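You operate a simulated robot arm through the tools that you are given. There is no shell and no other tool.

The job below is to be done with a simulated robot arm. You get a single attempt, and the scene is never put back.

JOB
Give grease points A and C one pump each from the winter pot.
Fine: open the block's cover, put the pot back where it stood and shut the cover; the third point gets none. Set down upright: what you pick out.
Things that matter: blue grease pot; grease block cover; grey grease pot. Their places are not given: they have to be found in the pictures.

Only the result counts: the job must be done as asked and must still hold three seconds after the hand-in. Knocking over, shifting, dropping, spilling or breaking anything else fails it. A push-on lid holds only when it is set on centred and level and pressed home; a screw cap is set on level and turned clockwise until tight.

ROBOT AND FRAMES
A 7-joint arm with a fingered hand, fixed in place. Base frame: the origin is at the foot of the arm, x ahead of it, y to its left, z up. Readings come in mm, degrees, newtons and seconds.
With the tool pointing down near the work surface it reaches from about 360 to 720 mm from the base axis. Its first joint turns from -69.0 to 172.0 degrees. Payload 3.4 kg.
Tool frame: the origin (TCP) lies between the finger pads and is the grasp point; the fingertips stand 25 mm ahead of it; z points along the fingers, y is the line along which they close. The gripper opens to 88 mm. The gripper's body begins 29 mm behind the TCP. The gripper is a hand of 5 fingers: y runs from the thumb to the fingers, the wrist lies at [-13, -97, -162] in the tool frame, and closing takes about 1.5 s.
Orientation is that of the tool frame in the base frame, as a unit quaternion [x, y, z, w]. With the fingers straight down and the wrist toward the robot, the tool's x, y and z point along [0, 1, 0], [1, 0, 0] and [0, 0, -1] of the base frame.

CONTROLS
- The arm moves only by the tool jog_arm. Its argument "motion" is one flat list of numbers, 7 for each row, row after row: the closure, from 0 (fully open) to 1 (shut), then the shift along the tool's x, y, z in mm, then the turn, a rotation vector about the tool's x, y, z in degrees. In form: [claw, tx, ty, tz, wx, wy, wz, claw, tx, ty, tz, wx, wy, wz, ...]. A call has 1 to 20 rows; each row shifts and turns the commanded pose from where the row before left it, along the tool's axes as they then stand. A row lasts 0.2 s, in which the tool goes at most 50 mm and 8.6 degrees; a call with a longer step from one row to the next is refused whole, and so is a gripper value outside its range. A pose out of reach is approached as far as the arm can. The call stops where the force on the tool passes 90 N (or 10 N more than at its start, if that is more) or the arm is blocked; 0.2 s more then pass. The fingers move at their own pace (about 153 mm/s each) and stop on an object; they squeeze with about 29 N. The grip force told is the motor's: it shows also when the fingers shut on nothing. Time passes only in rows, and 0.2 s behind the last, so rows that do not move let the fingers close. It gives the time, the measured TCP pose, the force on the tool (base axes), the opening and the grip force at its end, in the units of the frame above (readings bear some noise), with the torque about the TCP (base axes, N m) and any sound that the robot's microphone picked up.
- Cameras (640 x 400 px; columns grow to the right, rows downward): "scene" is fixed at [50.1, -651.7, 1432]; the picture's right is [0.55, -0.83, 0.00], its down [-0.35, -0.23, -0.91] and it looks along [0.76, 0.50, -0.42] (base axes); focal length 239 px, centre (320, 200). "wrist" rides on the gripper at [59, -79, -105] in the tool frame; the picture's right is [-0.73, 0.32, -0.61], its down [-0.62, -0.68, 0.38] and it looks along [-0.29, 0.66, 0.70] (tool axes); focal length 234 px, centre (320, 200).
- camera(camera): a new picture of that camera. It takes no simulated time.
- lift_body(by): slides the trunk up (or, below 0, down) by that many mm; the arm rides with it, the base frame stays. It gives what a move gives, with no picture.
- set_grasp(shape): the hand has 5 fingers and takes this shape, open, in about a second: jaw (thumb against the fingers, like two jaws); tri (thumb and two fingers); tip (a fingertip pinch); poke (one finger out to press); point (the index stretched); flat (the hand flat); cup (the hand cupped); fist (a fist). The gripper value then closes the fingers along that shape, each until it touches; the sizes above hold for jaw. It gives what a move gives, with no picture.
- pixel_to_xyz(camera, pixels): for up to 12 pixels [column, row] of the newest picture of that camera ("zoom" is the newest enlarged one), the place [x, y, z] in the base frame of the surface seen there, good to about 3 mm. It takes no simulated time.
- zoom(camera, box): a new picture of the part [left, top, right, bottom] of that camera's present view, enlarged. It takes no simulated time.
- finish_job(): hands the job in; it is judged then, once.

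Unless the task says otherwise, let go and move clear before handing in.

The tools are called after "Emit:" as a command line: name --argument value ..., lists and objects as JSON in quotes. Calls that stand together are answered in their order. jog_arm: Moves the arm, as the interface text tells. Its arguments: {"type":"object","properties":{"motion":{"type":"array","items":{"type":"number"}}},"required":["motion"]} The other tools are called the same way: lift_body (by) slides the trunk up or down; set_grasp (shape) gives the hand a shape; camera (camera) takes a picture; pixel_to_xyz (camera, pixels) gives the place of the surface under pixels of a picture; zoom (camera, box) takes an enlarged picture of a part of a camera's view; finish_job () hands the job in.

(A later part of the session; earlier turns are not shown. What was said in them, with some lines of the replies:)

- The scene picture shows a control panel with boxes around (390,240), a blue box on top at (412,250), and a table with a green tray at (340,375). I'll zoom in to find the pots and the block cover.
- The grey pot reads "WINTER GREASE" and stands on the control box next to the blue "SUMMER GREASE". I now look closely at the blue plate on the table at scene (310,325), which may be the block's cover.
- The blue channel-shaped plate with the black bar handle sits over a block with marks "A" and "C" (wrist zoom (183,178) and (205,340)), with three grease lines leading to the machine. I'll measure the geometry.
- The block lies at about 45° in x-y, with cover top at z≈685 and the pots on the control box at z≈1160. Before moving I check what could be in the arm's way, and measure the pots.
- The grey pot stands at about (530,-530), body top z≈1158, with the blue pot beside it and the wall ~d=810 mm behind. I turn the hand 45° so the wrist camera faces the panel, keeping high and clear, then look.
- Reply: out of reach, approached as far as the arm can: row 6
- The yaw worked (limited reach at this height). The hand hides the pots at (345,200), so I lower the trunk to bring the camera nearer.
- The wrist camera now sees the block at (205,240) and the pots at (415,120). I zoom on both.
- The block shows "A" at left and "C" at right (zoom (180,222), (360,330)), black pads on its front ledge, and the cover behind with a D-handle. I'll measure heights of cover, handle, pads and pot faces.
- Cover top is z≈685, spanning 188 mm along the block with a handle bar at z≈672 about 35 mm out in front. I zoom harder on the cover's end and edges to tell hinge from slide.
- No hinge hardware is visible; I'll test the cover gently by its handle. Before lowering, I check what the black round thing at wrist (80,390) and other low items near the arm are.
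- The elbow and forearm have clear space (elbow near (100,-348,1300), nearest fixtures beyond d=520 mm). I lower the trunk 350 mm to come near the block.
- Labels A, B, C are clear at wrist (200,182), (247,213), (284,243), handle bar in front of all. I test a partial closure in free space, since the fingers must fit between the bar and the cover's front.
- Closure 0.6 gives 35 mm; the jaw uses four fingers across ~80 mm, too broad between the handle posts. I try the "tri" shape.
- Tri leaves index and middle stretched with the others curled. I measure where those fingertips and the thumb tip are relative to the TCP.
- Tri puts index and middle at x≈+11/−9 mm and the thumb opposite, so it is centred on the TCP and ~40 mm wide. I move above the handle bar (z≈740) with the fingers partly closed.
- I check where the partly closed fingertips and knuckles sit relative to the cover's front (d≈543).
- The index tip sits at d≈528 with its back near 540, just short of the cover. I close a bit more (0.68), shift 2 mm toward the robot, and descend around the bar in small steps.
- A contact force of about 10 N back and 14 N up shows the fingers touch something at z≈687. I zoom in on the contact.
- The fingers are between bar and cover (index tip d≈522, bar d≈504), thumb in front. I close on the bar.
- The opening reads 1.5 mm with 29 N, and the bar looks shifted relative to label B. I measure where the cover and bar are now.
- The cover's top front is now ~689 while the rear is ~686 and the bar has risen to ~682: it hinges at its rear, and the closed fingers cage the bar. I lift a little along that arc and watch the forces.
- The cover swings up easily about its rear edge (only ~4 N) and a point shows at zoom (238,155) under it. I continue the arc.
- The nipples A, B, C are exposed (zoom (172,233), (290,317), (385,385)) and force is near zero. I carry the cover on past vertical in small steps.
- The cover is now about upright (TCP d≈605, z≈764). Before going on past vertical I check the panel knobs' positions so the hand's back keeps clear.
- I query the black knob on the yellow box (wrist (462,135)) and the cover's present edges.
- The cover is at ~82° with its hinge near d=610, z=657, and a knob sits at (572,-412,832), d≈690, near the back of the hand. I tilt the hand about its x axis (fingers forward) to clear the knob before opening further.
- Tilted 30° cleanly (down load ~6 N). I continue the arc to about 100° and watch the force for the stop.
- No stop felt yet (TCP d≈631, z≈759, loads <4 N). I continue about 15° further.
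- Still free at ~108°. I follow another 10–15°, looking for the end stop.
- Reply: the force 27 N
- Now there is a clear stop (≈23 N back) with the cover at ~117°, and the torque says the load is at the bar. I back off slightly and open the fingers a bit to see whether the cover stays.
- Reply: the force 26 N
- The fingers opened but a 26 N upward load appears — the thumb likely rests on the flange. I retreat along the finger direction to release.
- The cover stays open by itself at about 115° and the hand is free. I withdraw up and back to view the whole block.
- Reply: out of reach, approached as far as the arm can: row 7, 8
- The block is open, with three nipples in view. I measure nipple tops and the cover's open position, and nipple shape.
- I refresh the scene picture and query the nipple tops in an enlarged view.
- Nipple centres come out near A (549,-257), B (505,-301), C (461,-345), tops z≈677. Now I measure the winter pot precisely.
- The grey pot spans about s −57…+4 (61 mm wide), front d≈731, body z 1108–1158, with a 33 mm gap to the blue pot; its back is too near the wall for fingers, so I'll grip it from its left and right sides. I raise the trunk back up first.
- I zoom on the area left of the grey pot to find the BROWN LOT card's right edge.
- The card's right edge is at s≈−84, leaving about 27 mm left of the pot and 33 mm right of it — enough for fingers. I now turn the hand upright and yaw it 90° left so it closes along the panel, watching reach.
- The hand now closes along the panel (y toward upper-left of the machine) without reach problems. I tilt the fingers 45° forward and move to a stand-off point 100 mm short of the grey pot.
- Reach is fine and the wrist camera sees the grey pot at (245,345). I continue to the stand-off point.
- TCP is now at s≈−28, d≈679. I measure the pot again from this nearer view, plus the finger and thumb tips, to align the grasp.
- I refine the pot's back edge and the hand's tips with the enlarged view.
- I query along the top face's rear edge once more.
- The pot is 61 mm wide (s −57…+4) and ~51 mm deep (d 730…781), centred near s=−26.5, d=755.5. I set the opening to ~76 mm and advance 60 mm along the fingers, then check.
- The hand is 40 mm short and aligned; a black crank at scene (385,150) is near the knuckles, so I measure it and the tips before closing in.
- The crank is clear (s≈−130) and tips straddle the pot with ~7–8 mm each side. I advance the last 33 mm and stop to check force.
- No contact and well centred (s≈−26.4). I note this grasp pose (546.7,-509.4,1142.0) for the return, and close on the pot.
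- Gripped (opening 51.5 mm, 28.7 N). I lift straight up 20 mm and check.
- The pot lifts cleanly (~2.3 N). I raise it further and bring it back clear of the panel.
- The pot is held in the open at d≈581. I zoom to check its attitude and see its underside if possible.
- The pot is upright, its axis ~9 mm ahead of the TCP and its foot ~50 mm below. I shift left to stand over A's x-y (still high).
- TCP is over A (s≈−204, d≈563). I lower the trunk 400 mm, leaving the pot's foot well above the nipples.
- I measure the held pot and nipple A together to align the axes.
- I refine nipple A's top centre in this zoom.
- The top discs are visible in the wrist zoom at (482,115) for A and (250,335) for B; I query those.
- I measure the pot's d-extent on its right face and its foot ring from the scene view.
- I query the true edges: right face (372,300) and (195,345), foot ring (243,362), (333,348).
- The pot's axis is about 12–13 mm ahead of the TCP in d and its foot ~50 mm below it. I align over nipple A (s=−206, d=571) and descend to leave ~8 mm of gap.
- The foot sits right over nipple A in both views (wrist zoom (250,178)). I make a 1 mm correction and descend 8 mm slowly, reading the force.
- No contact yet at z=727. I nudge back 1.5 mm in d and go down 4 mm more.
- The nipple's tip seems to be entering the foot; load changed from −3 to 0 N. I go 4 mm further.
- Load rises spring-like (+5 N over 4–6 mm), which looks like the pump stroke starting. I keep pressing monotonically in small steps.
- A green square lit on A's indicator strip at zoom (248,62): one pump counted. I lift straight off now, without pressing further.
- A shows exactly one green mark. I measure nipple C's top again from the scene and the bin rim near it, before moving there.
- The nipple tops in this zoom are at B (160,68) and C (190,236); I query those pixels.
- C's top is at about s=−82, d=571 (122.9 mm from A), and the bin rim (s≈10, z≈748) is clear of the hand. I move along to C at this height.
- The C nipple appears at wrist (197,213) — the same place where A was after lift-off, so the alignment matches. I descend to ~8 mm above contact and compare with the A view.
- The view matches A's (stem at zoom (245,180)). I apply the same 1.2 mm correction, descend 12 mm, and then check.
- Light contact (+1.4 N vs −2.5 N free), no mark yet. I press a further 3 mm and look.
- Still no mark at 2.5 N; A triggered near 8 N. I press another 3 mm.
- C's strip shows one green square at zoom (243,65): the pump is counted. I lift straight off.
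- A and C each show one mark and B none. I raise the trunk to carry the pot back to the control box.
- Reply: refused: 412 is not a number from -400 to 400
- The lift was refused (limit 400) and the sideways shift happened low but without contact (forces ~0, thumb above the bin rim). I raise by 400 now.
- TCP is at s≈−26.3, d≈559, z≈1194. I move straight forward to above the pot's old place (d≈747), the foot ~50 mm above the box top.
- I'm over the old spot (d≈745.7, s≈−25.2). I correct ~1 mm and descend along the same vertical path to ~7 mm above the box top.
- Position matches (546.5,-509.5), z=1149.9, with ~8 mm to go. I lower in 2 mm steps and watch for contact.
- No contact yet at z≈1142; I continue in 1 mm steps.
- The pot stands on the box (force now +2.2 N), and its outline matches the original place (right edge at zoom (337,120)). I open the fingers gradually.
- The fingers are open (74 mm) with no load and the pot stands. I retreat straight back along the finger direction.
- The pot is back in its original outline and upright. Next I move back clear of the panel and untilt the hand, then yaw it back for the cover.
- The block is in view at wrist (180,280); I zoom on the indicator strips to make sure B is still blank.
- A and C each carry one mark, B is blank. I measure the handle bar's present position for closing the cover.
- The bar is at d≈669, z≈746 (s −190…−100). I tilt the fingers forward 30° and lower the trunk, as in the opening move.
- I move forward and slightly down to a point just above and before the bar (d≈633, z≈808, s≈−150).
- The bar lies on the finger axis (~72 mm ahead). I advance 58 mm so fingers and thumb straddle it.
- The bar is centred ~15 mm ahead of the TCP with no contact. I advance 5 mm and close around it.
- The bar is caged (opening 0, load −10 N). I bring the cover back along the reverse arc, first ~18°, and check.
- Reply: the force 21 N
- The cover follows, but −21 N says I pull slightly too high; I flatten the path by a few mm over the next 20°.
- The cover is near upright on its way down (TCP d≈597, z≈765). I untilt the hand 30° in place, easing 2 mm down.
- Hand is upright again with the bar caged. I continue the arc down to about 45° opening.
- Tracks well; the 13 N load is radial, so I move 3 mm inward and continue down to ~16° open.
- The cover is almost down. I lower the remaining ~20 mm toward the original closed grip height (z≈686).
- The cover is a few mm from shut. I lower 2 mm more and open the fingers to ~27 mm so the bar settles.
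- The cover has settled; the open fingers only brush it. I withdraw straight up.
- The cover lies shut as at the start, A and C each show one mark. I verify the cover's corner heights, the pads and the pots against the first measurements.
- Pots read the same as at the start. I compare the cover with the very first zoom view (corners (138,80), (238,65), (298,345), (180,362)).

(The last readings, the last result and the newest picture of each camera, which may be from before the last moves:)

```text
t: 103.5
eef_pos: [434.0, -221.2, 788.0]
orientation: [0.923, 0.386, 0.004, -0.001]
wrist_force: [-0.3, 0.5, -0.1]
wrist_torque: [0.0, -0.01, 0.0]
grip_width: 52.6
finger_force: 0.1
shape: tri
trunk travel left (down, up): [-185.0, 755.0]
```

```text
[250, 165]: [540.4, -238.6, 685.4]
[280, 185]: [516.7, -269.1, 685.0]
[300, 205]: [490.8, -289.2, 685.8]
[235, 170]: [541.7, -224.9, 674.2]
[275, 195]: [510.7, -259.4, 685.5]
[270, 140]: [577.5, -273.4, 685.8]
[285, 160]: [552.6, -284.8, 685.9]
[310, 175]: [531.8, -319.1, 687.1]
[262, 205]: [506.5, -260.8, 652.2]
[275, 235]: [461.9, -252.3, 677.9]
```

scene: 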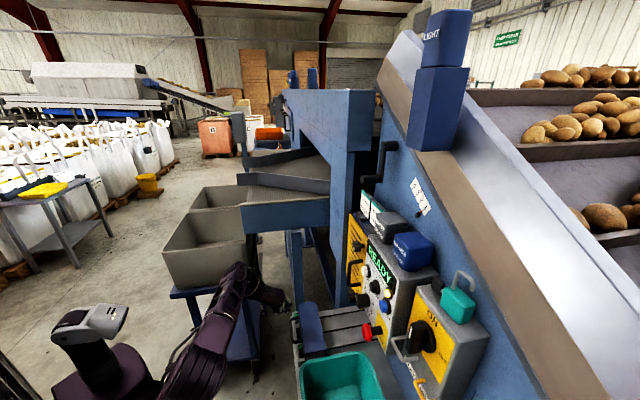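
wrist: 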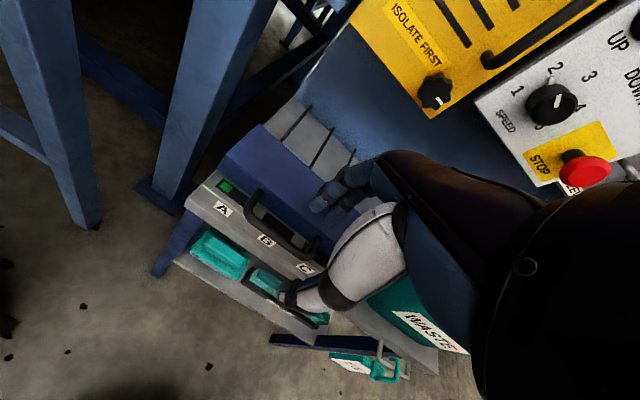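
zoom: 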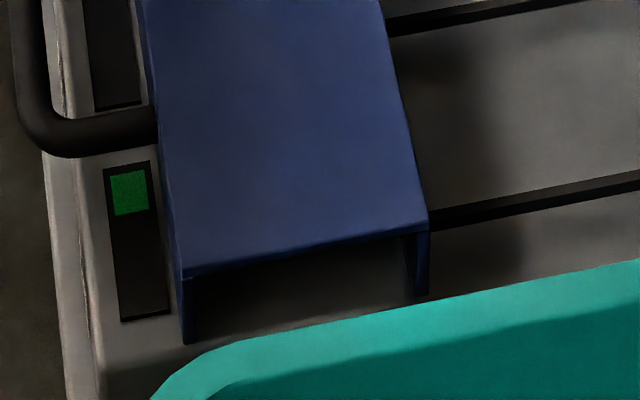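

The views match the first ones pixel for pixel: cover shut (top z≈685.5), pot in place, A and C one mark each, B none. I move the hand a little further clear and then hand in.

Emit:
lift_body --by 120

Emit:
camera --camera "scene"

Emit:
zoom --camera "scene" --box '[280, 190, 460, 370]'

```text
t: 105.0
eef_pos: [433.3, -221.5, 908.1]
orientation: [0.923, 0.386, 0.004, -0.002]
wrist_force: [0.0, -0.3, -0.6]
wrist_torque: [0.03, -0.01, -0.01]
grip_width: 52.4
finger_force: 0.3
shape: tri
trunk travel left (down, up): [-305.0, 635.0]
```

```text
taken
```

scene: 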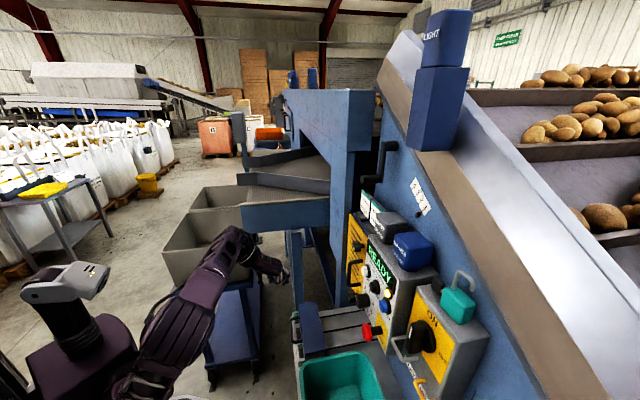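

```text
2.22 times, centred on (370, 280) of scene
```

zoom: 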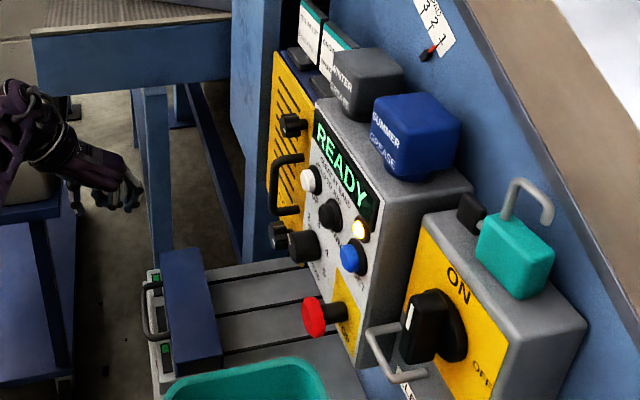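

The picture shows the cover shut (zoom (190,300)), the grey pot upright beside the blue one (zoom (370,80)), and the hand empty and clear. I hand in the job.

Emit:
finish_job

```text
The job is handed in.
```

Grease points A and C each got one pump from the grey "WINTER GREASE" pot, and the job is handed in.

- **Pumps:** the indicator strips at A and C each show one green mark. B's strip was still blank when I last checked, just before shutting the cover, and no pot touched B.
- **Pot:** it is back on the control box, upright, within a few millimetres of where it stood. The blue summer pot was not touched.
- **Cover:** it is shut, and the view matches the first pictures.
- **Anything else:** I saw nothing else moved or knocked. One sideways move on the way back was made lower than planned, close above the green bin, but without contact.

The hand is empty and clear of the machine.
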